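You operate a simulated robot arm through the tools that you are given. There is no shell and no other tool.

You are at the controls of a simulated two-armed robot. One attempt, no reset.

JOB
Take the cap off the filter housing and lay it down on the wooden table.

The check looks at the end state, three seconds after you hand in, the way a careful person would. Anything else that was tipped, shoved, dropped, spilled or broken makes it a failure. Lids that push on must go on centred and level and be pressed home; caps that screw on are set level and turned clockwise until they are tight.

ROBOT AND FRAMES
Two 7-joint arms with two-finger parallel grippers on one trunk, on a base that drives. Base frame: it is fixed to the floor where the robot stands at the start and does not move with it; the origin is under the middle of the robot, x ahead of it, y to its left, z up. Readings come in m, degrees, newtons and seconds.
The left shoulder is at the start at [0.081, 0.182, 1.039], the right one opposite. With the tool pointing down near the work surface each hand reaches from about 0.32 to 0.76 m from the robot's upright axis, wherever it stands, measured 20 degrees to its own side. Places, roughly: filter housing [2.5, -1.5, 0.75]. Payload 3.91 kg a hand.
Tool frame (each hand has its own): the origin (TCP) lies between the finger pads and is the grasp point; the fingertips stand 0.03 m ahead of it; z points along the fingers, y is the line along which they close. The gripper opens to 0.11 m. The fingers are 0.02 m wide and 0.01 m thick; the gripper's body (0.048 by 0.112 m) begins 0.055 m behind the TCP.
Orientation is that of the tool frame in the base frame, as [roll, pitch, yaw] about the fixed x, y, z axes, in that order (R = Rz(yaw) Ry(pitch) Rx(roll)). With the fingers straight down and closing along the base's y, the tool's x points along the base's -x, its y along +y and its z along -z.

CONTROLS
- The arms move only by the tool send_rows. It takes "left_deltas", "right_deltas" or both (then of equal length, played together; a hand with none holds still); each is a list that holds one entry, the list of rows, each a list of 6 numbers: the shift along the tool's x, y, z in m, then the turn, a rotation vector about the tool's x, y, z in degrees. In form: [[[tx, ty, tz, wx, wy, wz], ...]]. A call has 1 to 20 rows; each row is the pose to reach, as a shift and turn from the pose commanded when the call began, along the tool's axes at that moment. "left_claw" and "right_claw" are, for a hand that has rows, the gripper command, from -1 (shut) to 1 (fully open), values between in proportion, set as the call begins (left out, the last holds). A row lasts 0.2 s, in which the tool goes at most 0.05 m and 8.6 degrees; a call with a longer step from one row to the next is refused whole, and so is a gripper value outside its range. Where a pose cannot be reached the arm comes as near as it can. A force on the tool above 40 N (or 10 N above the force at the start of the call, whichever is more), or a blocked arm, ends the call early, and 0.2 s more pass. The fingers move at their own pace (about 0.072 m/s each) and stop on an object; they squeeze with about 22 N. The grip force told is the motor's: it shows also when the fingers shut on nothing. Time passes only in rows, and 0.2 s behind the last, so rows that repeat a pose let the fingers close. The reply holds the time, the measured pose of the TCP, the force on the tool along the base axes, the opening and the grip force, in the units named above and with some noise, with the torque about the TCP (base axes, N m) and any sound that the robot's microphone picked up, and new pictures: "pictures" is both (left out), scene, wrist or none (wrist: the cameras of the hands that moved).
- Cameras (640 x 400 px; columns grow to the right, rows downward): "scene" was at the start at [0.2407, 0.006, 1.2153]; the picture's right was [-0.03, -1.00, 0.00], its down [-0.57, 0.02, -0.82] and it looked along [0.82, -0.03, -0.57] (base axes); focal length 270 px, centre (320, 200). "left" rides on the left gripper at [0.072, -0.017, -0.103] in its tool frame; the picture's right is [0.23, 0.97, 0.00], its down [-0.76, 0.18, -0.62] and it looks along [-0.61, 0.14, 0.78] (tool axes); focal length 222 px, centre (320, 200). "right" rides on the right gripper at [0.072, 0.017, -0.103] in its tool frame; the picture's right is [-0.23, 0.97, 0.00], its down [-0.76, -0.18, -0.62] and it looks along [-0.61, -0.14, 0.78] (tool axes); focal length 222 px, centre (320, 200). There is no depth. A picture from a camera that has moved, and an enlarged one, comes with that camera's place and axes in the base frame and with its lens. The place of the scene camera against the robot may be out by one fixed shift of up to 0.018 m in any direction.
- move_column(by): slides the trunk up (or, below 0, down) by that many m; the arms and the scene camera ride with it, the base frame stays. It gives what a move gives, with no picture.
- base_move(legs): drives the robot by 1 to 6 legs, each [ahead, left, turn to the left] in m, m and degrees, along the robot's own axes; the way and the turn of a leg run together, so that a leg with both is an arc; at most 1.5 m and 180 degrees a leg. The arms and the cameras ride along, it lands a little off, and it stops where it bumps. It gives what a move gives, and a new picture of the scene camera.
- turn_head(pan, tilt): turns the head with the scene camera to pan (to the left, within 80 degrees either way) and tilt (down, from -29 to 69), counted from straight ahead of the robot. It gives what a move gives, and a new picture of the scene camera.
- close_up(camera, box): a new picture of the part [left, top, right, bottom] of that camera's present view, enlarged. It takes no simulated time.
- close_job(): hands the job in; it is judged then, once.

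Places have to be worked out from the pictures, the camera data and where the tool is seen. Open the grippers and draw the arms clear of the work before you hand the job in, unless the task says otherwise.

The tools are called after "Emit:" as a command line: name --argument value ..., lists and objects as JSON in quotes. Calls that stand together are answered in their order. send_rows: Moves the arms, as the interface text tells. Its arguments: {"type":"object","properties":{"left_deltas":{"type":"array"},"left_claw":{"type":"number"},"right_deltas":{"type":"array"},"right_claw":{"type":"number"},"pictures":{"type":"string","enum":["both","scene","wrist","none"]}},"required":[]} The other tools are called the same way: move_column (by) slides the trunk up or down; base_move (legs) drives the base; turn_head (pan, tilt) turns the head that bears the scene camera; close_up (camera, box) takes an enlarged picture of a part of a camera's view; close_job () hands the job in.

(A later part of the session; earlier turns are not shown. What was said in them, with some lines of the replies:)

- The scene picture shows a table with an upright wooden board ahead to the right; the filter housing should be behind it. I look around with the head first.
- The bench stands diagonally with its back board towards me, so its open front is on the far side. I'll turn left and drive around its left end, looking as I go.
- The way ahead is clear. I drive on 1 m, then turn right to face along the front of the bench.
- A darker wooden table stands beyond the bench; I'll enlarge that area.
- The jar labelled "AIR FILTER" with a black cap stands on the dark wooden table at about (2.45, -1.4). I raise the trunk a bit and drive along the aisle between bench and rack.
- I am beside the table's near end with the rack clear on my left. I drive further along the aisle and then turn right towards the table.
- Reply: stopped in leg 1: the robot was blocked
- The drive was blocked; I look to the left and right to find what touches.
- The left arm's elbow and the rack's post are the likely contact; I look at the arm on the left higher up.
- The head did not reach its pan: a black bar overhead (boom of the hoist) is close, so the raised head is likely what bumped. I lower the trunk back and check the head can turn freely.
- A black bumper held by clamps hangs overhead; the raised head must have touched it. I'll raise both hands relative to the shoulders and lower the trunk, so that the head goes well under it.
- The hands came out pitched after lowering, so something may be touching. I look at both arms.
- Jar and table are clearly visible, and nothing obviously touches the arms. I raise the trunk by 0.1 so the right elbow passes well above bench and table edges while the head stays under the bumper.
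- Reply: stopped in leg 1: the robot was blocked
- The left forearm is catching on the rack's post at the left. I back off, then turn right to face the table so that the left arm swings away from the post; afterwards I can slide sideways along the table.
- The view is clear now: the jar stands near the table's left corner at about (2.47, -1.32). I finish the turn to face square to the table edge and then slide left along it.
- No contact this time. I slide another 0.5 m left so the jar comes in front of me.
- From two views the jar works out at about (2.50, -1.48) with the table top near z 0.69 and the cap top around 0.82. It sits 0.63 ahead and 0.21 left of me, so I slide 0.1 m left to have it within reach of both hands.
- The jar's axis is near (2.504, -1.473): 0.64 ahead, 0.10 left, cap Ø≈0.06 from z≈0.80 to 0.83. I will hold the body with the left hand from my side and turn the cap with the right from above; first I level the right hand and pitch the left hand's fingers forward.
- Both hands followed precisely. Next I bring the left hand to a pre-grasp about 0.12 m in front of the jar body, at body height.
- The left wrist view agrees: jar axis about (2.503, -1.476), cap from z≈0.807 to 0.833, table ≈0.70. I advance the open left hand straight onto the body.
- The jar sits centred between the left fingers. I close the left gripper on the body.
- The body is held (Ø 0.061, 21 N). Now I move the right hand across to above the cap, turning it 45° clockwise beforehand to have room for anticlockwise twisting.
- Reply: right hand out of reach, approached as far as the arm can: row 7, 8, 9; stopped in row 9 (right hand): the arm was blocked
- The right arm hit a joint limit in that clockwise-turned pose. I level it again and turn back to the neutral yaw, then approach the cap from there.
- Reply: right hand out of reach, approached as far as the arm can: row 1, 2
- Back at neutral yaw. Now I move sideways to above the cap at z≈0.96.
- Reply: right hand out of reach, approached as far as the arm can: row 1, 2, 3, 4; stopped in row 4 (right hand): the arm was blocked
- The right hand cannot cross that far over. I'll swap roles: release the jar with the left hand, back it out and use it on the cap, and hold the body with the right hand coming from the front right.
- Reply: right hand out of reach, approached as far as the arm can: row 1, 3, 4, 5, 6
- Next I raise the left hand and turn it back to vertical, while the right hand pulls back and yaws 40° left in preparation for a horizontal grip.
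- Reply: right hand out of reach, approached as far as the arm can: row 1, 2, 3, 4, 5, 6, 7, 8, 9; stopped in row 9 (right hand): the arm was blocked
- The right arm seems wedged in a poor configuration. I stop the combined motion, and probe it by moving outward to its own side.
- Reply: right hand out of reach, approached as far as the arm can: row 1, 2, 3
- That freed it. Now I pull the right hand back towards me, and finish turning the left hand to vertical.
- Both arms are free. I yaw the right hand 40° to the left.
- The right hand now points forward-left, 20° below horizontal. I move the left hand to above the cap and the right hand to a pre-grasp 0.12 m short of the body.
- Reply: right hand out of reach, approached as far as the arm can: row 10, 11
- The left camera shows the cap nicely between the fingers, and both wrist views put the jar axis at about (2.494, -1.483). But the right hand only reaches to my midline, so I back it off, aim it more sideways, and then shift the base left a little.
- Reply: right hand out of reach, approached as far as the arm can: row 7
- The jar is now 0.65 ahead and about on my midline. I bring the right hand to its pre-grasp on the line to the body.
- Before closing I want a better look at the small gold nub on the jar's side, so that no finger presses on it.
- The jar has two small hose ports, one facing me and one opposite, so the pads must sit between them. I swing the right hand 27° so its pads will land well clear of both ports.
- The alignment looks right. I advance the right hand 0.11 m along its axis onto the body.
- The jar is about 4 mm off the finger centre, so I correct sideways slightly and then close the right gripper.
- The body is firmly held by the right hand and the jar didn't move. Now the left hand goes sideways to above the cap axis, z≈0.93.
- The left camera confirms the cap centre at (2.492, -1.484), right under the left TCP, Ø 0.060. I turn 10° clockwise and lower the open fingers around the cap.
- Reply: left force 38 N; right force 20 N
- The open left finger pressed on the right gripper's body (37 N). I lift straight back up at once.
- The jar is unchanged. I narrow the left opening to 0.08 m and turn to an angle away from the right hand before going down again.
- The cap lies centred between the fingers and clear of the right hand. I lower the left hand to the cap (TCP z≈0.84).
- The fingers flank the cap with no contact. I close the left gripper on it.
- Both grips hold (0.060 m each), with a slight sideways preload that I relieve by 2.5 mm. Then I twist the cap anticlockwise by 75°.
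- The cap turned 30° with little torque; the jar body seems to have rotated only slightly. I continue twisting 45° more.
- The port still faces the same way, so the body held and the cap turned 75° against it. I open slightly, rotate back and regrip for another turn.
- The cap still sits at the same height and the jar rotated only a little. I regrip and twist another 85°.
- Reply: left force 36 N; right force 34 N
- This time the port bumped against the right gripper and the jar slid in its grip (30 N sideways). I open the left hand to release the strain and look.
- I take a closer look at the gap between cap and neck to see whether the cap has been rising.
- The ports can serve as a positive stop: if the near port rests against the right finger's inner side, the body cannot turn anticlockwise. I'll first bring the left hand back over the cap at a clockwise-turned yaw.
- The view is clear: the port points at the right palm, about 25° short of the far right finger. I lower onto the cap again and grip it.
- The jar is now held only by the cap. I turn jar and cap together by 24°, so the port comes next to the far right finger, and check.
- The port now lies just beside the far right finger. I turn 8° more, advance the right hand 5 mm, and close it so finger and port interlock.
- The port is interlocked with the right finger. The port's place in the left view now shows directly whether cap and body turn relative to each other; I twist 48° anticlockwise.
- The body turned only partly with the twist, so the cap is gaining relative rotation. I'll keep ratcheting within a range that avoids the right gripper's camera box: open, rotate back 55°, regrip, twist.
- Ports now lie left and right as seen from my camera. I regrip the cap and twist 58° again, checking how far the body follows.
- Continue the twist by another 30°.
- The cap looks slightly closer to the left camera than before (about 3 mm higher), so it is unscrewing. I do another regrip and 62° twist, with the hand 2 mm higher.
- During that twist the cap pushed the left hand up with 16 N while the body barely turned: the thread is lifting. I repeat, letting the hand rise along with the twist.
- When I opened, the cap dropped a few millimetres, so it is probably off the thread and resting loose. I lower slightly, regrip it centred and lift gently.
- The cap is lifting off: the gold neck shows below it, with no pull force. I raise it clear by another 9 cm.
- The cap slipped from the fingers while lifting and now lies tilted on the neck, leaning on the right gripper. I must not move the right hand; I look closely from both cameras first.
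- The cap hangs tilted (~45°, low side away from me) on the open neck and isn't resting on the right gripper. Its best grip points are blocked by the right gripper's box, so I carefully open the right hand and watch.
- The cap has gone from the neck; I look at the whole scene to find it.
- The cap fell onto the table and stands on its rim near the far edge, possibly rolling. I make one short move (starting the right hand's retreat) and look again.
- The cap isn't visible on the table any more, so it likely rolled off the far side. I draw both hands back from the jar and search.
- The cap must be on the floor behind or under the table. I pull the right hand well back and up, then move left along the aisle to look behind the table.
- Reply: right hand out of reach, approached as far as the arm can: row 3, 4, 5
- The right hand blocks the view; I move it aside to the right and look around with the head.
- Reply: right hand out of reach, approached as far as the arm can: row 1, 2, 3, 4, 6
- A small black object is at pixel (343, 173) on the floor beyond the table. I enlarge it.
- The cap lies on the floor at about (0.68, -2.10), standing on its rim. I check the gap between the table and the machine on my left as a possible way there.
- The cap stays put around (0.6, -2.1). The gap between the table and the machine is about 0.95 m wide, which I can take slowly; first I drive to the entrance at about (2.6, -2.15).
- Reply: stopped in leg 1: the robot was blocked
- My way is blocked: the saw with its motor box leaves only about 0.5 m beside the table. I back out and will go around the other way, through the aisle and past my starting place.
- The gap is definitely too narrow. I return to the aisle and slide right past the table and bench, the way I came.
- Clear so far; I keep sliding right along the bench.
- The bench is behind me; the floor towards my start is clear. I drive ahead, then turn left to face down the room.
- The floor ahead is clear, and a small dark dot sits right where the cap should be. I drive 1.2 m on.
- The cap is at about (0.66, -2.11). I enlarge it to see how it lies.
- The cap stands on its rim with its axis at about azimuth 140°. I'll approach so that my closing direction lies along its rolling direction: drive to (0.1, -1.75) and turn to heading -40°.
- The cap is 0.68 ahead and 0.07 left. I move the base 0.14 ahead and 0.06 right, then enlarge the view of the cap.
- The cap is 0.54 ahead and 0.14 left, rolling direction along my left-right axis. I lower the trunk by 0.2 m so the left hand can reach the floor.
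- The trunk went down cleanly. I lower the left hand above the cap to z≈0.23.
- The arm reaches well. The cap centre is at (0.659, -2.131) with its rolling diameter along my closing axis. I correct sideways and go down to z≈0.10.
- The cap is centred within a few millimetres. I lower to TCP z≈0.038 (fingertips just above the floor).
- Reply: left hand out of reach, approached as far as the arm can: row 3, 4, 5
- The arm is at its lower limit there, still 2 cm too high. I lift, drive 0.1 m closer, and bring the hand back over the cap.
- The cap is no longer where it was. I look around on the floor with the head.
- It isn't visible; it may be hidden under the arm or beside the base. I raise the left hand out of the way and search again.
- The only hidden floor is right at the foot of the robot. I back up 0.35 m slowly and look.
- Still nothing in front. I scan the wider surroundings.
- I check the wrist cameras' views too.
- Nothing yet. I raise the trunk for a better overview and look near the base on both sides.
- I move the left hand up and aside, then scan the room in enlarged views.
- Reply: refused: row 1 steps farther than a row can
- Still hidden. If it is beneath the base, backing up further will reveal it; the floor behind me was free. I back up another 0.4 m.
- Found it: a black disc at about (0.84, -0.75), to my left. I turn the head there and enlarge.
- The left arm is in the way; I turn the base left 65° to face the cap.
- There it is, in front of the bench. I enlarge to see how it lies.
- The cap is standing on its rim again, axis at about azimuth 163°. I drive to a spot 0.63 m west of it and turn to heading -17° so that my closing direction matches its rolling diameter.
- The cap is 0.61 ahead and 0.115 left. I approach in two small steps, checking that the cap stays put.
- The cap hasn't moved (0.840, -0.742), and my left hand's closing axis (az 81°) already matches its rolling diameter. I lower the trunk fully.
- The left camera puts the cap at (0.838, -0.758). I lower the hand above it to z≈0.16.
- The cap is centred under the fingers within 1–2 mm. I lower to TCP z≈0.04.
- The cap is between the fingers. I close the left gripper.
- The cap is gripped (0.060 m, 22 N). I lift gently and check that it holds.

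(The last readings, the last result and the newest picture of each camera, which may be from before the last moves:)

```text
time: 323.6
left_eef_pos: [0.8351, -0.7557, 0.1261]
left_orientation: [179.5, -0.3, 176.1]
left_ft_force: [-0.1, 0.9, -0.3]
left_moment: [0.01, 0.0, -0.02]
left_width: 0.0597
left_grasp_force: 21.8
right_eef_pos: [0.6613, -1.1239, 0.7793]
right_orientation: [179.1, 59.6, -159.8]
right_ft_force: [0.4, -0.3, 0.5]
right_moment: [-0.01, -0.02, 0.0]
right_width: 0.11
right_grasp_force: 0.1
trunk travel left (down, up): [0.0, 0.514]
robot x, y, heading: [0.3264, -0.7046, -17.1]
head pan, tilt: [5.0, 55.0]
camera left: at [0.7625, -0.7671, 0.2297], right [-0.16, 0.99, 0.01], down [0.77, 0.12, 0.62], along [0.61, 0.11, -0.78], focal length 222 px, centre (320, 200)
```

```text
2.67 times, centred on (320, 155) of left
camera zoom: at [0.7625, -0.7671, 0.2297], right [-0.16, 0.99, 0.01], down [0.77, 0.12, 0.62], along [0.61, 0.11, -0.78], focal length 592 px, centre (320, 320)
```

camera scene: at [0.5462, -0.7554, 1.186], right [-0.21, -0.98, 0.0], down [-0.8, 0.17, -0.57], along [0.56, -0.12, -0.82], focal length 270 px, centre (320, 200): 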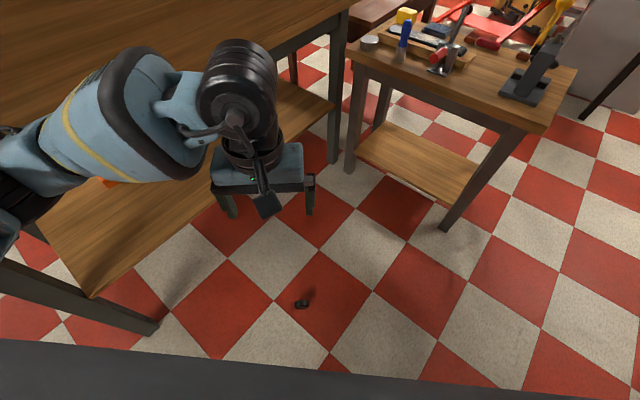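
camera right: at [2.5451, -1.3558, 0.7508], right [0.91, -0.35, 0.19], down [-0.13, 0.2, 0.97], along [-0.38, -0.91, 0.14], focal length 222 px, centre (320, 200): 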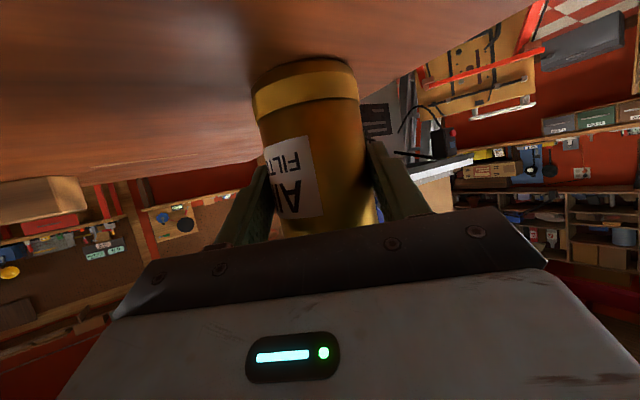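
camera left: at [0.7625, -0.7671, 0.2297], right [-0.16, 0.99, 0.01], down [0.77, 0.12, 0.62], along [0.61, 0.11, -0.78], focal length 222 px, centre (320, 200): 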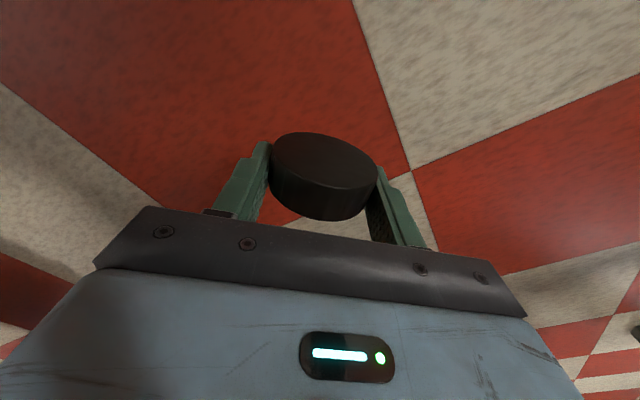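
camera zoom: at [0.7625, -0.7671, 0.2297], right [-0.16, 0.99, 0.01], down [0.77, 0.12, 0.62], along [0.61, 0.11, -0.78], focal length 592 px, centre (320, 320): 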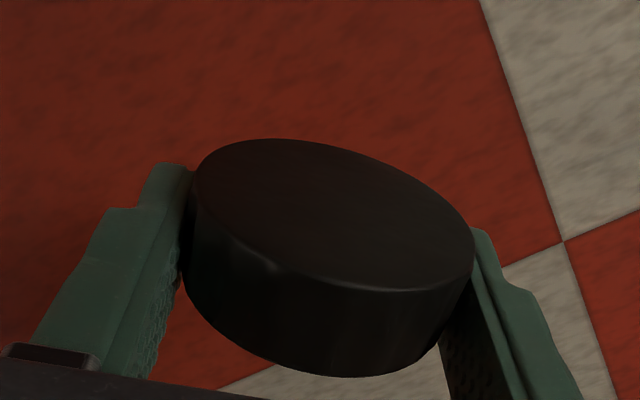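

The cap holds firmly. I raise the trunk to the driving height and lift the hand.

Emit:
move_column --by 0.22

Emit:
send_rows --left_deltas '[[[0, 0, -0.03, 0, 0, 0], [0, 0, -0.07, 0, 0, 0], [0, 0, -0.11, 0, 0, 0], [0, 0, -0.15, 0, 0, 0], [0, 0, -0.19, 0, 0, 0], [0, 0, -0.23, 0, 0, 0], [0, 0, -0.27, 0, 0, 0], [0, 0, -0.31, 0, 0, 0], [0, 0, -0.35, 0, 0, 0], [0, 0, -0.39, 0, 0, 0], [0, 0, -0.43, 0, 0, 0], [0, 0, -0.47, 0, 0, 0], [0, 0, -0.51, 0, 0, 0], [0, 0, -0.55, 0, 0, 0], [0, 0, -0.59, 0, 0, 0], [0, 0, -0.63, 0, 0, 0], [0, 0, -0.66, 0, 0, 0], [0, 0, -0.67, 0, 0, 0]]]' --pictures "wrist"

```text
time: 325.9
left_eef_pos: [0.836, -0.7555, 0.348]
left_orientation: [179.5, -0.3, 176.0]
left_ft_force: [0.3, 0.3, -1.3]
left_moment: [0.01, -0.01, -0.03]
left_width: 0.0596
left_grasp_force: 22.0
right_eef_pos: [0.6628, -1.1234, 0.9999]
right_orientation: [178.9, 59.6, -160.0]
right_ft_force: [0.0, -0.1, 0.1]
right_moment: [0.01, -0.04, 0.01]
right_width: 0.1098
right_grasp_force: 0.0
trunk travel left (down, up): [-0.22, 0.294]
robot x, y, heading: [0.3312, -0.7034, -17.5]
head pan, tilt: [5.0, 55.0]
```

```text
time: 329.7
left_eef_pos: [0.8393, -0.7633, 1.0184]
left_orientation: [179.5, -0.3, 175.9]
left_ft_force: [0.9, -0.2, -0.3]
left_moment: [0.0, -0.04, -0.01]
left_width: 0.0596
left_grasp_force: 22.3
right_eef_pos: [0.661, -1.1238, 1.0001]
right_orientation: [179.0, 59.6, -159.8]
right_ft_force: [0.7, -0.9, 1.4]
right_moment: [-0.03, -0.02, 0.01]
right_width: 0.1101
right_grasp_force: 0.1
trunk travel left (down, up): [-0.22, 0.294]
robot x, y, heading: [0.3277, -0.7059, -17.2]
head pan, tilt: [5.0, 55.0]
camera left: at [0.7673, -0.7743, 1.1211], right [-0.16, 0.99, 0.01], down [0.77, 0.12, 0.62], along [0.61, 0.11, -0.78], focal length 222 px, centre (320, 200)
```

left: 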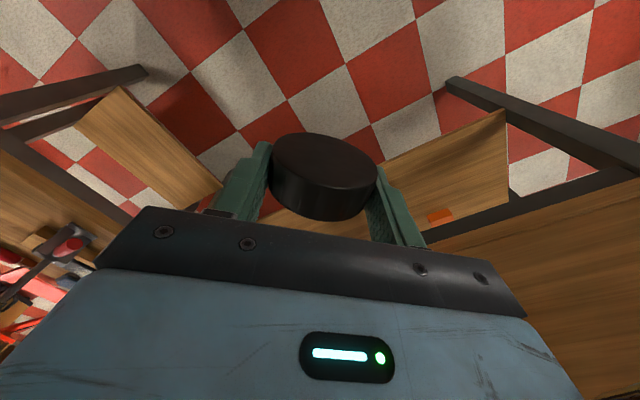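

The cap is safely held. I now retrace my route: back away from the bench, then go left towards the start area.

Emit:
base_move --legs '[[-0.5, 0, 0], [0, 0.9, 0]]'

Emit:
turn_head --pan 20 --tilt 25

```text
time: 340.6
left_eef_pos: [0.6311, 0.2468, 1.0172]
left_orientation: [179.6, -0.2, 175.7]
left_ft_force: [0.5, 0.1, -0.2]
left_moment: [0.02, 0.01, -0.02]
left_width: 0.0593
left_grasp_force: 22.1
right_eef_pos: [0.4484, -0.1154, 1.0]
right_orientation: [179.0, 59.7, -160.1]
right_ft_force: [0.4, -0.5, -0.2]
right_moment: [-0.01, -0.02, 0.01]
right_width: 0.1103
right_grasp_force: 0.0
trunk travel left (down, up): [-0.22, 0.294]
robot x, y, heading: [0.1205, 0.3096, -17.7]
head pan, tilt: [5.0, 55.0]
camera scene: at [0.3576, 0.2484, 1.1037], right [-0.22, -0.98, 0.0], down [-0.8, 0.18, -0.57], along [0.56, -0.13, -0.82], focal length 270 px, centre (320, 200)
```

scene: 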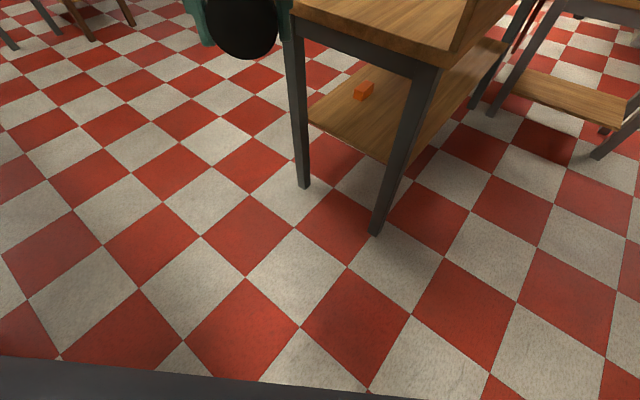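

```text
time: 341.6
left_eef_pos: [0.6307, 0.2464, 1.0169]
left_orientation: [179.4, -0.3, 175.6]
left_ft_force: [0.6, -0.7, -0.5]
left_moment: [-0.03, -0.01, 0.03]
left_width: 0.0595
left_grasp_force: 22.2
right_eef_pos: [0.4491, -0.1141, 0.9998]
right_orientation: [179.0, 59.6, -160.3]
right_ft_force: [-0.5, 0.1, -0.3]
right_moment: [-0.01, -0.02, -0.02]
right_width: 0.1099
right_grasp_force: 0.1
trunk travel left (down, up): [-0.22, 0.294]
robot x, y, heading: [0.1196, 0.3084, -17.7]
head pan, tilt: [20.0, 25.0]
camera scene: at [0.3793, 0.2679, 1.1477], right [0.04, -1.0, 0.0], down [-0.42, -0.02, -0.91], along [0.91, 0.04, -0.42], focal length 270 px, centre (320, 200)
```

scene: 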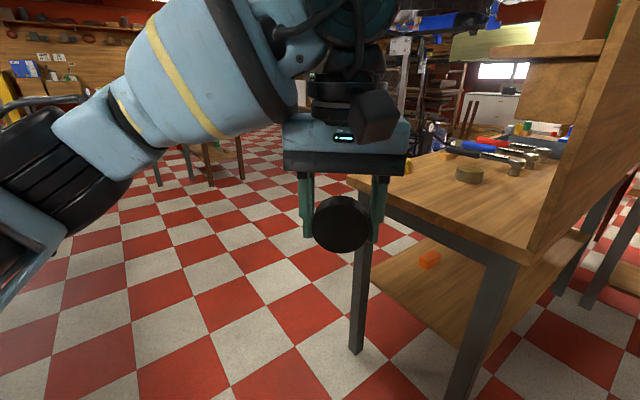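

The cap is visible in the grip. I drive diagonally past the bench's end to the aisle entrance and turn to face the bench front.

Emit:
base_move --legs '[[0.5, 0.58, 0], [0.49, 0.575, 0]]'

Emit:
base_move --legs '[[0, 0, -125.3]]'

Emit:
turn_head --pan 15 --tilt 30

```text
time: 352.1
left_eef_pos: [1.9193, 1.018, 1.017]
left_orientation: [179.7, -0.4, 174.3]
left_ft_force: [-0.1, -0.8, -0.5]
left_moment: [0.01, 0.0, 0.02]
left_width: 0.0594
left_grasp_force: 21.5
right_eef_pos: [1.7293, 0.6598, 1.0003]
right_orientation: [178.9, 59.6, -161.5]
right_ft_force: [0.0, -0.5, -0.2]
right_moment: [0.0, 0.03, 0.02]
right_width: 0.11
right_grasp_force: 0.1
trunk travel left (down, up): [-0.22, 0.294]
robot x, y, heading: [1.4062, 1.0902, -18.8]
head pan, tilt: [20.0, 25.0]
camera scene: at [1.6679, 1.0441, 1.1477], right [0.02, -1.0, 0.0], down [-0.42, -0.01, -0.91], along [0.91, 0.02, -0.42], focal length 270 px, centre (320, 200)
```

scene: 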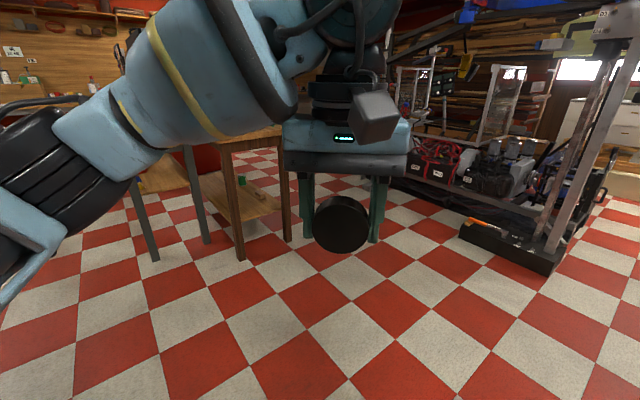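

```text
time: 357.9
left_eef_pos: [1.0254, 0.7436, 1.0175]
left_orientation: [179.4, -0.4, 44.3]
left_ft_force: [-0.4, 0.3, -0.8]
left_moment: [0.03, 0.03, 0.0]
left_width: 0.0591
left_grasp_force: 21.7
right_eef_pos: [0.8743, 1.1183, 1.0002]
right_orientation: [179.0, 59.5, 68.5]
right_ft_force: [0.3, 0.2, 0.8]
right_moment: [0.0, -0.01, 0.02]
right_width: 0.1098
right_grasp_force: 0.0
trunk travel left (down, up): [-0.22, 0.294]
robot x, y, heading: [1.4168, 1.0898, -148.8]
head pan, tilt: [20.0, 25.0]
camera scene: at [1.2131, 0.9388, 1.1477], right [-0.78, 0.63, 0.0], down [0.27, 0.33, -0.91], along [-0.57, -0.7, -0.42], focal length 270 px, centre (320, 200)
```

scene: 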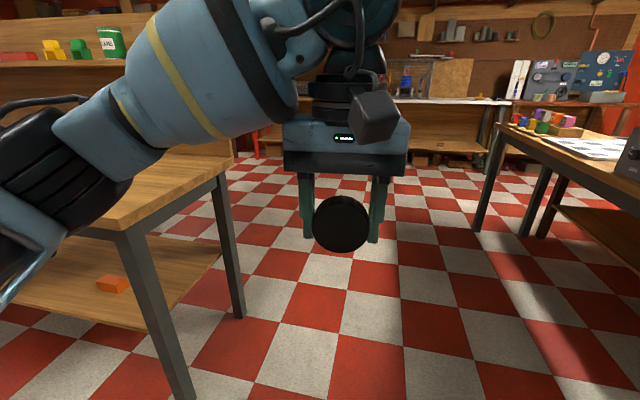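

```text
time: 358.6
left_eef_pos: [1.0262, 0.744, 1.017]
left_orientation: [179.6, -0.3, 44.3]
left_ft_force: [0.2, -1.2, 0.6]
left_moment: [-0.02, 0.0, 0.02]
left_width: 0.0593
left_grasp_force: 22.0
right_eef_pos: [0.8737, 1.1184, 0.999]
right_orientation: [178.9, 59.6, 68.5]
right_ft_force: [0.0, -0.7, -0.1]
right_moment: [0.0, -0.03, -0.02]
right_width: 0.1099
right_grasp_force: 0.0
trunk travel left (down, up): [-0.22, 0.294]
robot x, y, heading: [1.4057, 1.0886, -148.9]
head pan, tilt: [15.0, 30.0]
camera scene: at [1.2083, 0.9453, 1.1398], right [-0.72, 0.69, 0.0], down [0.35, 0.36, -0.87], along [-0.6, -0.62, -0.5], focal length 270 px, centre (320, 200)
```

scene: 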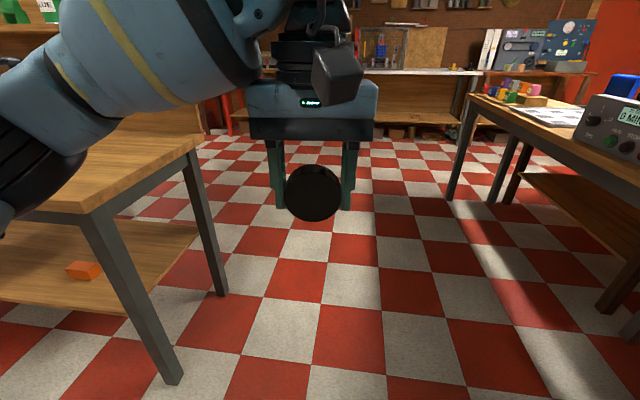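

The cap still sits well in the grip. I straighten to the bench front and slide left along the aisle towards the dark table.

Emit:
base_move --legs '[[0, 0, 5.8], [0.02, 1.15, 0]]'

Emit:
turn_head --pan 0 --tilt 40

```text
time: 369.4
left_eef_pos: [1.7268, -0.2216, 1.0169]
left_orientation: [179.6, -0.3, 49.8]
left_ft_force: [0.6, 0.0, -0.3]
left_moment: [0.0, -0.03, 0.0]
left_width: 0.0594
left_grasp_force: 22.5
right_eef_pos: [1.5419, 0.1378, 0.999]
right_orientation: [179.0, 59.6, 74.0]
right_ft_force: [-0.8, -0.3, 0.5]
right_moment: [-0.04, -0.01, 0.04]
right_width: 0.1102
right_grasp_force: 0.2
trunk travel left (down, up): [-0.22, 0.294]
robot x, y, heading: [2.0801, 0.1579, -143.5]
head pan, tilt: [15.0, 30.0]
camera scene: at [1.8904, -0.0039, 1.1398], right [-0.78, 0.62, 0.0], down [0.31, 0.39, -0.87], along [-0.54, -0.68, -0.5], focal length 270 px, centre (320, 200)
```

scene: 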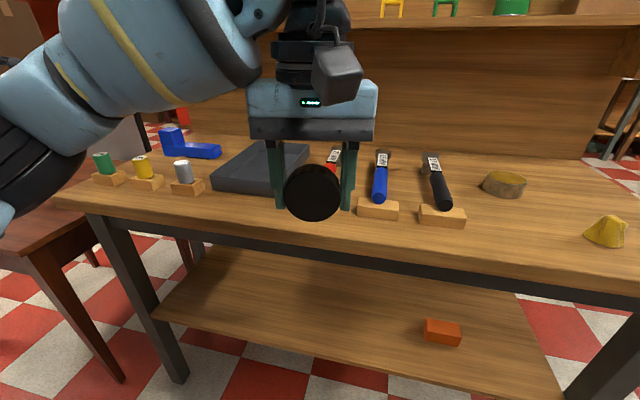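

```text
time: 370.2
left_eef_pos: [1.7278, -0.2217, 1.0167]
left_orientation: [179.7, -0.3, 49.8]
left_ft_force: [0.2, -0.6, 0.0]
left_moment: [-0.02, 0.03, 0.03]
left_width: 0.0594
left_grasp_force: 22.0
right_eef_pos: [1.5411, 0.1371, 1.0009]
right_orientation: [179.0, 59.6, 73.9]
right_ft_force: [0.8, 0.4, 0.7]
right_moment: [0.04, 0.01, 0.02]
right_width: 0.1096
right_grasp_force: 0.0
trunk travel left (down, up): [-0.22, 0.294]
robot x, y, heading: [2.0748, 0.1595, -143.5]
head pan, tilt: [0.0, 40.0]
camera scene: at [1.8784, 0.0163, 1.1244], right [-0.6, 0.8, 0.0], down [0.52, 0.38, -0.77], along [-0.62, -0.46, -0.64], focal length 270 px, centre (320, 200)
```

scene: 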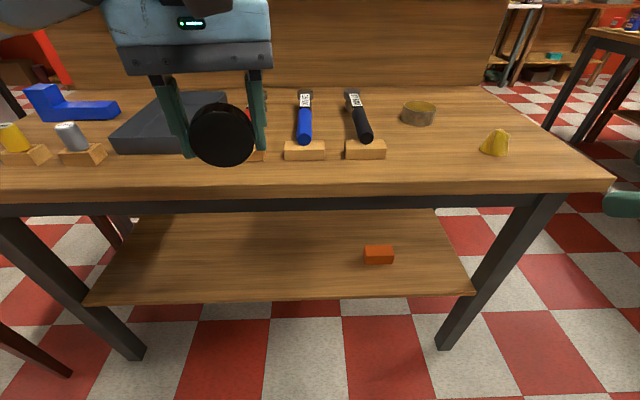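

All clear; I slide another 1.23 m left to the dark table.

Emit:
base_move --legs '[[0, 1.23, 0.3]]'

Emit:
turn_head --pan 0 --tilt 45

```text
time: 381.0
left_eef_pos: [2.4488, -1.1917, 1.0165]
left_orientation: [179.6, -0.3, 50.0]
left_ft_force: [0.7, 0.2, -0.7]
left_moment: [0.0, 0.0, -0.02]
left_width: 0.0591
left_grasp_force: 21.8
right_eef_pos: [2.2613, -0.8368, 0.9998]
right_orientation: [179.0, 59.5, 74.1]
right_ft_force: [0.0, -0.2, -0.5]
right_moment: [0.03, -0.01, -0.03]
right_width: 0.1101
right_grasp_force: 0.2
trunk travel left (down, up): [-0.22, 0.294]
robot x, y, heading: [2.7959, -0.8122, -143.4]
head pan, tilt: [0.0, 40.0]
camera scene: at [2.5997, -0.9553, 1.1244], right [-0.6, 0.8, 0.0], down [0.52, 0.38, -0.77], along [-0.61, -0.46, -0.64], focal length 270 px, centre (320, 200)
```

scene: 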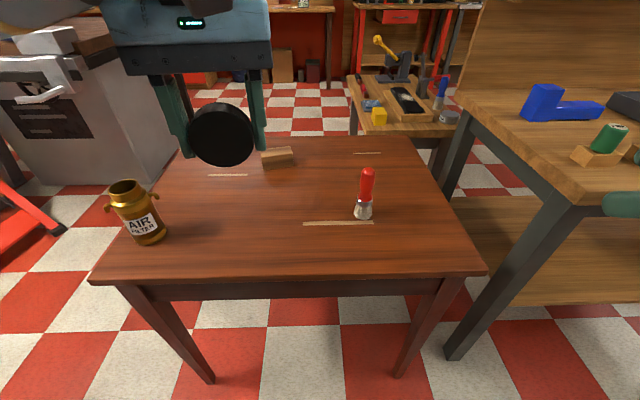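

```text
time: 381.7
left_eef_pos: [2.4474, -1.1933, 1.0171]
left_orientation: [179.6, -0.4, 50.0]
left_ft_force: [0.6, -0.1, 0.1]
left_moment: [0.0, 0.01, 0.03]
left_width: 0.0591
left_grasp_force: 22.1
right_eef_pos: [2.2618, -0.836, 0.9999]
right_orientation: [179.0, 59.6, 74.2]
right_ft_force: [-1.4, 0.1, -0.1]
right_moment: [-0.02, -0.01, 0.0]
right_width: 0.1101
right_grasp_force: 0.0
trunk travel left (down, up): [-0.22, 0.294]
robot x, y, heading: [2.7944, -0.8141, -143.4]
head pan, tilt: [0.0, 45.0]
camera scene: at [2.6026, -0.953, 1.1172], right [-0.6, 0.8, 0.0], down [0.57, 0.42, -0.71], along [-0.57, -0.42, -0.71], focal length 270 px, centre (320, 200)
```

scene: 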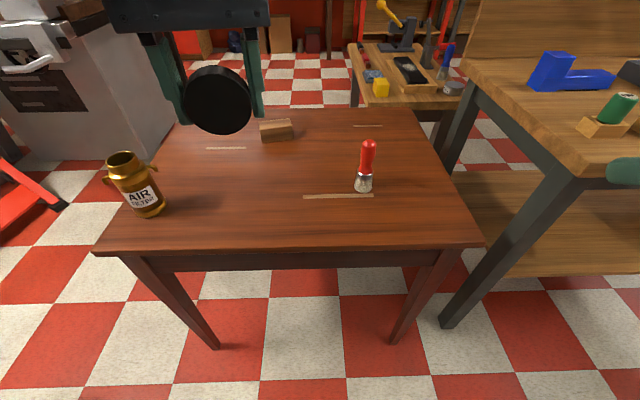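

The table is as I left it: jar left, brush right, block at the back. I'll lay the cap at about (2.33, -1.35); first I bring the hand forward over the table.

Emit:
send_rows --left_deltas '[[[-0.03, 0.004, 0.01, 0, 0, 0], [-0.06, 0.008, 0.025, 0, 0, 0], [-0.09, 0.012, 0.045, 0, 0, 0], [-0.125, 0.0175, 0.06, 0, 0, 0], [-0.125, 0.0175, 0.067, 0, 0, 0]]]' --pictures "none"

Emit:
send_rows --left_deltas '[[[0, 0, 0, 0, -5, 0], [0, 0, 0, 0, -10, 0], [0, 0, 0, 0, -15, 0], [0, 0, 0, 0, -20, 0], [0, 0, 0, 0, -25, 0], [0, 0, 0, 0, -30, 0], [0, 0, 0, 0, -35, 0], [0, 0, 0, 0, -40, 0], [0, 0, 0, 0, -45, 0], [0, 0, 0, 0, -50, 0], [0, 0, 0, 0, -55, 0], [0, 0, 0, 0, -55, 0]]]'

```text
time: 382.9
left_eef_pos: [2.3837, -1.2998, 0.9511]
left_orientation: [179.7, -0.3, 50.0]
left_ft_force: [-0.4, -0.1, -1.2]
left_moment: [0.0, 0.0, 0.02]
left_width: 0.0594
left_grasp_force: 21.9
right_eef_pos: [2.2615, -0.8358, 1.0]
right_orientation: [179.0, 59.6, 74.1]
right_ft_force: [0.4, -0.2, -0.1]
right_moment: [0.01, 0.02, -0.02]
right_width: 0.11
right_grasp_force: 0.0
trunk travel left (down, up): [-0.22, 0.294]
robot x, y, heading: [2.7937, -0.8115, -143.5]
head pan, tilt: [0.0, 45.0]
```

```text
time: 385.5
left_eef_pos: [2.3833, -1.301, 0.9502]
left_orientation: [179.3, 54.7, 49.4]
left_ft_force: [0.2, -0.8, -0.9]
left_moment: [0.01, 0.01, 0.01]
left_width: 0.0592
left_grasp_force: 21.9
right_eef_pos: [2.2619, -0.8356, 1.0004]
right_orientation: [178.9, 59.5, 74.1]
right_ft_force: [0.4, -0.6, -0.7]
right_moment: [-0.03, -0.01, -0.03]
right_width: 0.1101
right_grasp_force: 0.0
trunk travel left (down, up): [-0.22, 0.294]
robot x, y, heading: [2.7956, -0.8101, -143.6]
head pan, tilt: [0.0, 45.0]
camera scene: at [2.6026, -0.953, 1.1171], right [-0.6, 0.8, 0.0], down [0.57, 0.42, -0.71], along [-0.57, -0.42, -0.71], focal length 270 px, centre (320, 200)
camera left: at [2.4497, -1.1927, 0.9501], right [0.83, -0.53, -0.18], down [0.18, -0.06, 0.98], along [-0.53, -0.85, 0.05], focal length 222 px, centre (320, 200)
```

scene: 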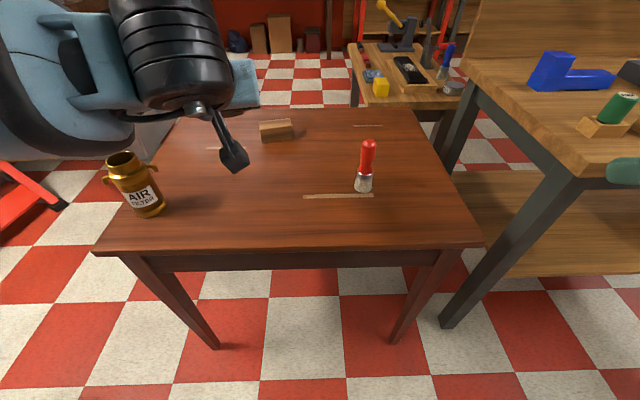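
left: 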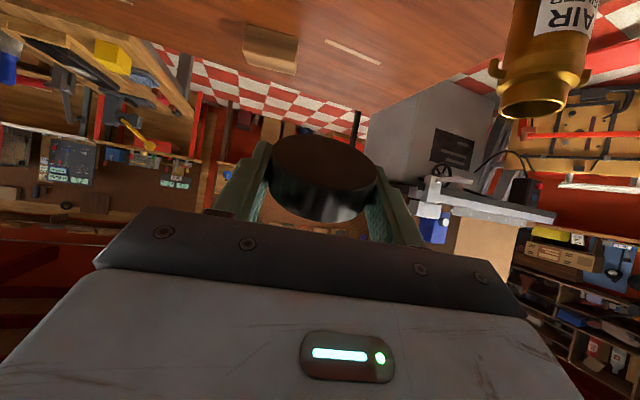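

The hand now holds the cap tilted about 35° from flat. I lower it towards the free spot, stopping about 2–3 cm above the table.

Emit:
send_rows --left_deltas '[[[0.0186, -0.002, 0.0286, 0, 0, 0], [0.0371, -0.004, 0.0573, 0, 0, 0], [0.0557, -0.006, 0.0859, 0, 0, 0], [0.0742, -0.008, 0.1145, 0, 0, 0], [0.0928, -0.01, 0.1432, 0, 0, 0], [0.1113, -0.0118, 0.1718, 0, 0, 0], [0.1113, -0.0118, 0.1718, 0, 0, 0]]]'

Emit:
close_up --camera "scene" --box '[140, 110, 380, 260]'

```text
time: 387.1
left_eef_pos: [2.3265, -1.3539, 0.7586]
left_orientation: [179.2, 54.7, 49.4]
left_ft_force: [0.2, 0.2, -0.8]
left_moment: [0.0, -0.03, 0.0]
left_width: 0.0595
left_grasp_force: 21.8
right_eef_pos: [2.2621, -0.8354, 0.9994]
right_orientation: [178.9, 59.6, 74.1]
right_ft_force: [0.4, 0.4, -0.2]
right_moment: [0.04, -0.01, -0.01]
right_width: 0.1102
right_grasp_force: 0.1
trunk travel left (down, up): [-0.22, 0.294]
robot x, y, heading: [2.7975, -0.8131, -143.5]
head pan, tilt: [0.0, 45.0]
camera scene: at [2.6028, -0.9529, 1.1172], right [-0.6, 0.8, 0.0], down [0.57, 0.42, -0.71], along [-0.57, -0.42, -0.71], focal length 270 px, centre (320, 200)
camera left: at [2.3943, -1.2456, 0.7589], right [0.83, -0.53, -0.18], down [0.17, -0.06, 0.98], along [-0.53, -0.85, 0.05], focal length 222 px, centre (320, 200)
```

scene: 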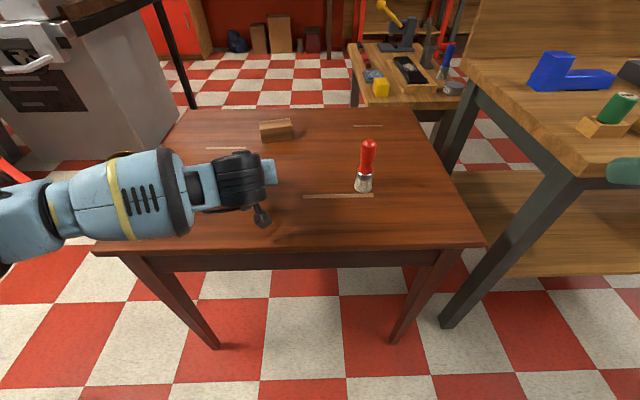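
left: 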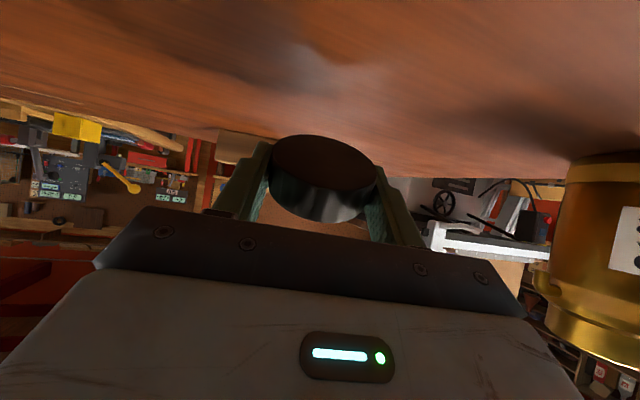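

```text
2.67 times, centred on (260, 185) of scene
camera zoom: at [2.6028, -0.9529, 1.1172], right [-0.6, 0.8, 0.0], down [0.57, 0.42, -0.71], along [-0.57, -0.42, -0.71], focal length 719 px, centre (480, 240)
```

zoom: 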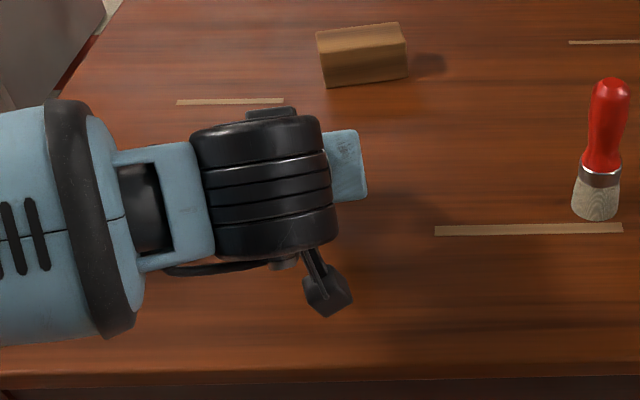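

The spot is free and the forearm clears the jar. I lower 1.5 cm more and read the force.

Emit:
send_rows --left_deltas '[[[0.0041, 0, 0.0029, 0, 0, 0], [0.0082, 0, 0.0058, 0, 0, 0], [0.0122, 0, 0.0087, 0, 0, 0], [0.0163, 0, 0.0116, 0, 0, 0], [0.0163, 0, 0.0116, 0, 0, 0]]]' --pictures "wrist"

```text
time: 388.3
left_eef_pos: [2.3261, -1.3534, 0.739]
left_orientation: [179.3, 54.7, 49.4]
left_ft_force: [0.2, -0.1, -0.7]
left_moment: [0.0, 0.02, 0.0]
left_width: 0.0592
left_grasp_force: 22.0
right_eef_pos: [2.2608, -0.8365, 1.0]
right_orientation: [178.9, 59.6, 74.1]
right_ft_force: [0.4, -0.1, -0.8]
right_moment: [0.01, 0.01, -0.01]
right_width: 0.11
right_grasp_force: 0.1
trunk travel left (down, up): [-0.22, 0.294]
robot x, y, heading: [2.7971, -0.8112, -143.2]
head pan, tilt: [0.0, 45.0]
camera left: at [2.3938, -1.2452, 0.7396], right [0.83, -0.53, -0.18], down [0.17, -0.06, 0.98], along [-0.53, -0.85, 0.05], focal length 222 px, centre (320, 200)
```

left: 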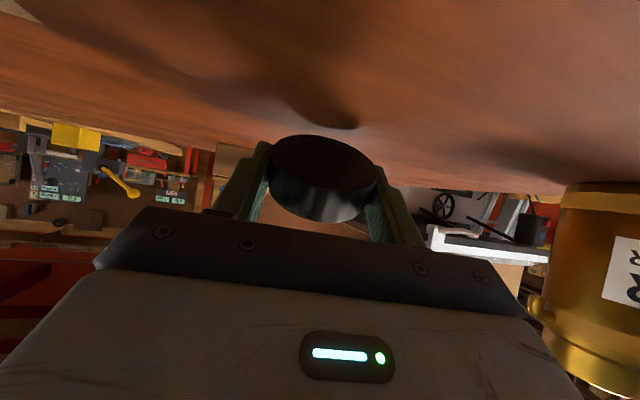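

No contact yet; the cap's lower rim is a few millimetres above the wood. I lower 8 mm more in small steps.

Emit:
send_rows --left_deltas '[[[0.0016, 0, 0.0012, 0, 0, 0], [0.0033, 0, 0.0023, 0, 0, 0], [0.0049, 0, 0.0035, 0, 0, 0], [0.0065, 0, 0.0046, 0, 0, 0], [0.0065, 0, 0.0046, 0, 0, 0]]]' --pictures "wrist"

```text
time: 389.5
left_eef_pos: [2.3276, -1.3515, 0.7344]
left_orientation: [179.5, 55.1, 49.6]
left_ft_force: [-2.2, -4.6, 19.4]
left_moment: [-0.47, 0.32, 0.02]
left_width: 0.0593
left_grasp_force: 21.6
right_eef_pos: [2.2624, -0.8353, 1.0004]
right_orientation: [178.9, 59.7, 74.1]
right_ft_force: [-0.8, 0.3, 0.1]
right_moment: [0.0, -0.02, 0.01]
right_width: 0.1102
right_grasp_force: 0.0
trunk travel left (down, up): [-0.22, 0.294]
robot x, y, heading: [2.7951, -0.8149, -143.2]
head pan, tilt: [0.0, 45.0]
camera left: at [2.3946, -1.2445, 0.7341], right [0.83, -0.53, -0.18], down [0.18, -0.05, 0.98], along [-0.53, -0.85, 0.05], focal length 222 px, centre (320, 200)
```

left: 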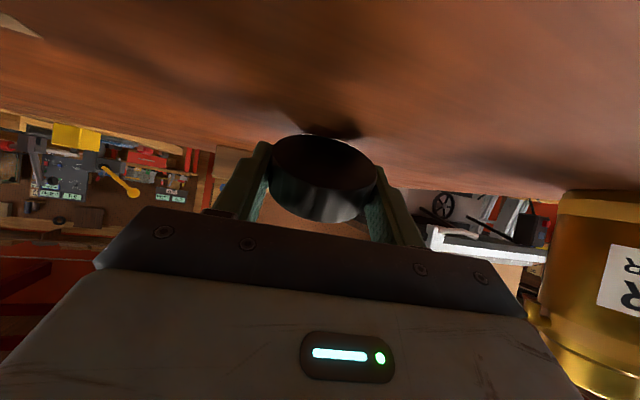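

The cap's rim touches the table (19 N). I relieve by 3 mm, then open the gripper so the cap settles flat.

Emit:
send_rows --left_deltas '[[[-0.0016, 0, -0.0012, 0, 0, 0], [-0.0025, 0, -0.0017, 0, 0, 0], [-0.0025, 0, -0.0017, 0, 0, 0]]]' --pictures "none"

Emit:
send_rows --left_deltas '[[[0, 0, 0, 0, 0, 0], [0, 0, 0, 0, 0, 0], [0, 0, 0, 0, 0, 0], [0, 0, 0, 0, 0, 0], [0, 0, 0, 0, 0, 0]]]' --left_claw 1 --pictures "wrist"

Emit:
close_up --camera "scene" --box '[140, 110, 380, 260]'

```text
time: 390.3
left_eef_pos: [2.3273, -1.3522, 0.7349]
left_orientation: [179.2, 54.7, 49.5]
left_ft_force: [-0.2, -3.9, 11.8]
left_moment: [-0.34, 0.2, 0.07]
left_width: 0.0593
left_grasp_force: 22.2
right_eef_pos: [2.2626, -0.8354, 0.9996]
right_orientation: [179.0, 59.7, 74.3]
right_ft_force: [0.2, 0.1, -0.7]
right_moment: [0.0, 0.04, -0.03]
right_width: 0.1099
right_grasp_force: 0.0
trunk travel left (down, up): [-0.22, 0.294]
robot x, y, heading: [2.7954, -0.8137, -143.3]
head pan, tilt: [0.0, 45.0]
```

```text
time: 391.5
left_eef_pos: [2.3263, -1.3518, 0.7348]
left_orientation: [179.2, 54.6, 49.3]
left_ft_force: [0.1, 0.5, -0.4]
left_moment: [-0.01, 0.03, 0.02]
left_width: 0.1101
left_grasp_force: 0.1
right_eef_pos: [2.2608, -0.8359, 0.9986]
right_orientation: [179.0, 59.5, 74.1]
right_ft_force: [1.0, -0.3, -0.2]
right_moment: [0.02, 0.01, -0.02]
right_width: 0.1098
right_grasp_force: 0.1
trunk travel left (down, up): [-0.22, 0.294]
robot x, y, heading: [2.7921, -0.8105, -143.5]
head pan, tilt: [0.0, 45.0]
camera left: at [2.3941, -1.2443, 0.7349], right [0.83, -0.53, -0.18], down [0.17, -0.06, 0.98], along [-0.53, -0.85, 0.04], focal length 222 px, centre (320, 200)
```

left: 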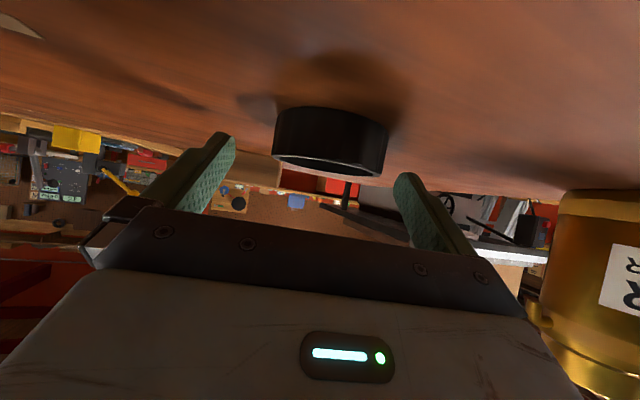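

```text
2.67 times, centred on (260, 185) of scene
camera zoom: at [2.6027, -0.953, 1.1172], right [-0.6, 0.8, 0.0], down [0.57, 0.42, -0.71], along [-0.57, -0.42, -0.71], focal length 719 px, centre (480, 240)
```

zoom: 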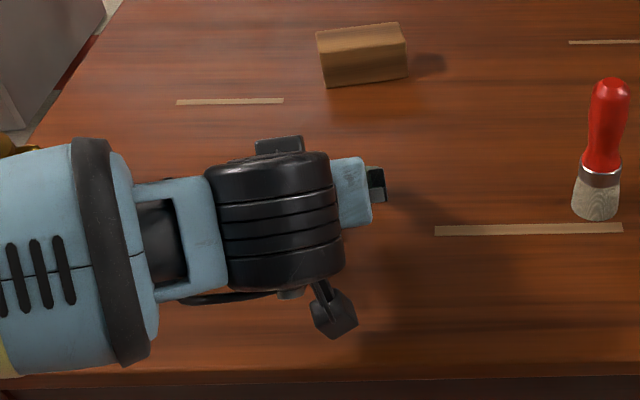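

The cap lies flat on the table, open side up. I retract the left hand straight back along its axis.

Emit:
send_rows --left_deltas '[[[0, 0, -0.02, 0, 0, 0], [0, 0, -0.045, 0, 0, 0], [0, 0, -0.075, 0, 0, 0], [-0.01, 0, -0.105, 0, 0, 0], [-0.03, 0, -0.13, 0, 0, 0], [-0.05, 0, -0.15, 0, 0, 0]]]'

Emit:
close_up --camera "scene" --box '[120, 100, 400, 270]'

```text
time: 392.9
left_eef_pos: [2.3854, -1.2787, 0.8601]
left_orientation: [179.3, 54.7, 49.3]
left_ft_force: [0.2, 0.1, -0.3]
left_moment: [0.02, -0.01, -0.04]
left_width: 0.1099
left_grasp_force: 0.0
right_eef_pos: [2.2617, -0.8351, 0.9994]
right_orientation: [179.0, 59.6, 74.1]
right_ft_force: [0.0, -0.1, -0.1]
right_moment: [0.0, -0.02, 0.0]
right_width: 0.11
right_grasp_force: 0.1
trunk travel left (down, up): [-0.22, 0.294]
robot x, y, heading: [2.7964, -0.8105, -143.3]
head pan, tilt: [0.0, 45.0]
camera scene: at [2.6028, -0.9528, 1.1172], right [-0.6, 0.8, 0.0], down [0.57, 0.42, -0.71], along [-0.57, -0.42, -0.71], focal length 270 px, centre (320, 200)
camera left: at [2.452, -1.1705, 0.8604], right [0.83, -0.53, -0.18], down [0.17, -0.06, 0.98], along [-0.53, -0.85, 0.04], focal length 222 px, centre (320, 200)
```

scene: 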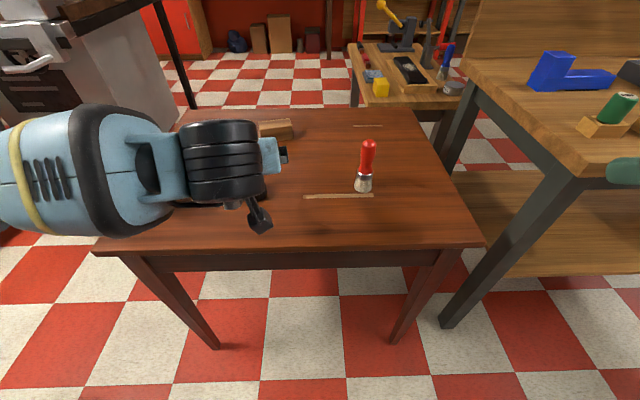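
left: 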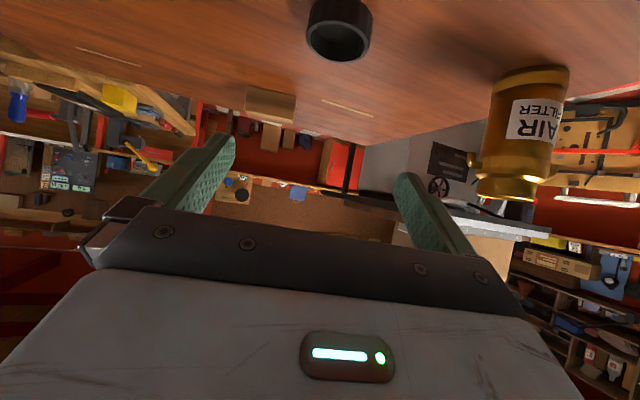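

```text
2.29 times, centred on (260, 185) of scene
camera zoom: at [2.6028, -0.9528, 1.1172], right [-0.6, 0.8, 0.0], down [0.57, 0.42, -0.71], along [-0.57, -0.42, -0.71], focal length 616 px, centre (457, 234)
```

zoom: 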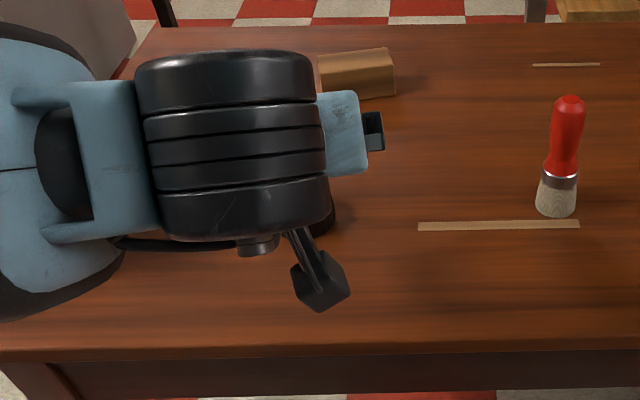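

The cap rests flat and stable on the wood. I raise and draw the left hand clear, then take a final look.

Emit:
send_rows --left_deltas '[[[-0.0151, 0.0036, -0.0306, 0, 0, 0], [-0.0302, 0.0072, -0.0612, 0, 0, 0], [-0.0453, 0.0108, -0.0918, 0, 0, 0], [-0.0603, 0.0145, -0.1225, 0, 0, 0], [-0.0754, 0.0181, -0.1531, 0, 0, 0], [-0.0905, 0.0217, -0.1837, 0, 0, 0]]]' --pictures "none"

Emit:
turn_head --pan 0 --tilt 50

Emit:
close_up --camera "left" --box '[0, 0, 640, 400]'

```text
time: 394.3
left_eef_pos: [2.4644, -1.2158, 1.0441]
left_orientation: [179.2, 54.7, 49.3]
left_ft_force: [0.7, -0.2, 0.1]
left_moment: [0.0, -0.01, 0.01]
left_width: 0.1099
left_grasp_force: 0.2
right_eef_pos: [2.2618, -0.8361, 1.0005]
right_orientation: [179.0, 59.7, 74.2]
right_ft_force: [0.4, 0.5, 0.4]
right_moment: [0.01, 0.03, -0.01]
right_width: 0.1097
right_grasp_force: 0.0
trunk travel left (down, up): [-0.22, 0.294]
robot x, y, heading: [2.7963, -0.8154, -143.3]
head pan, tilt: [0.0, 45.0]
```

```text
time: 395.0
left_eef_pos: [2.4648, -1.218, 1.0406]
left_orientation: [179.2, 54.7, 49.4]
left_ft_force: [-0.9, -0.8, -0.4]
left_moment: [-0.04, -0.01, -0.02]
left_width: 0.11
left_grasp_force: 0.0
right_eef_pos: [2.2605, -0.8357, 0.9992]
right_orientation: [178.8, 59.6, 74.1]
right_ft_force: [-0.4, 0.3, 0.5]
right_moment: [0.01, 0.0, -0.01]
right_width: 0.1096
right_grasp_force: 0.0
trunk travel left (down, up): [-0.22, 0.294]
robot x, y, heading: [2.7966, -0.8112, -143.2]
head pan, tilt: [0.0, 50.0]
camera scene: at [2.6061, -0.9504, 1.1103], right [-0.6, 0.8, 0.0], down [0.61, 0.46, -0.64], along [-0.52, -0.38, -0.77], focal length 270 px, centre (320, 200)
```

scene: 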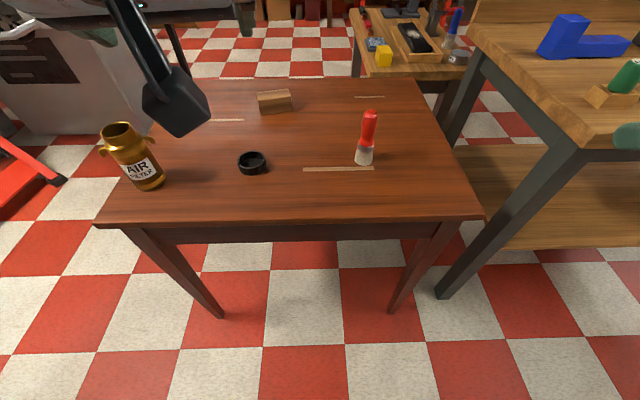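

```text
1.00 times, centred on (320, 200) of left (not enlarged: the box is as wide or as high as the picture)
camera zoom: at [2.5314, -1.1096, 1.0426], right [0.83, -0.53, -0.18], down [0.17, -0.06, 0.98], along [-0.53, -0.85, 0.04], focal length 222 px, centre (320, 200)
```

zoom: 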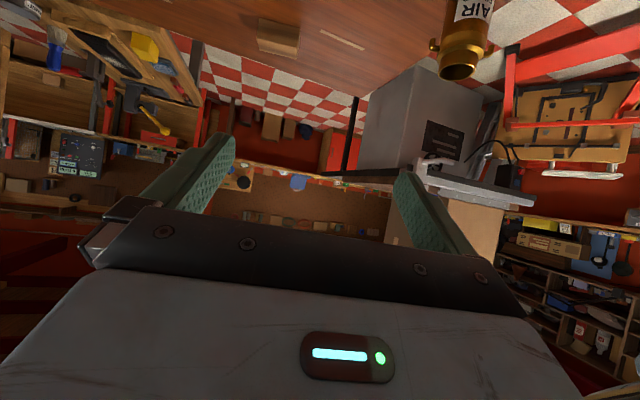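

The scene shows the cap lying flat on the dark wooden table, open side up. The housing stands upright, brush and block have not moved, and both grippers are open and clear, so I hand in.

Emit:
close_job

```text
The job is handed in.
```

The cap is off the filter housing and lying flat on the dark wooden table, open side up. The housing stands upright at its corner, and the brush and wooden block have not moved. Both grippers are open and above the table.

It did not go cleanly. These are the things that could count against it:

- **Cap dropped:** while I was lifting it off, the cap slipped out of the left gripper. It rolled off the table and across the floor. I found it, picked it up and laid it on the table.
- **Housing moved slightly:** it turned by a large angle and shifted by a few millimetres as I worked the cap loose. It was still upright on the table at the end.
- **Bumps while driving:** the robot was stopped three times by obstacles. Twice was in the aisle, against the rack's post or the bumper hanging overhead. Once was against the saw, when I tried to get behind the table. I saw nothing displaced afterwards, but I did not check each spot closely.
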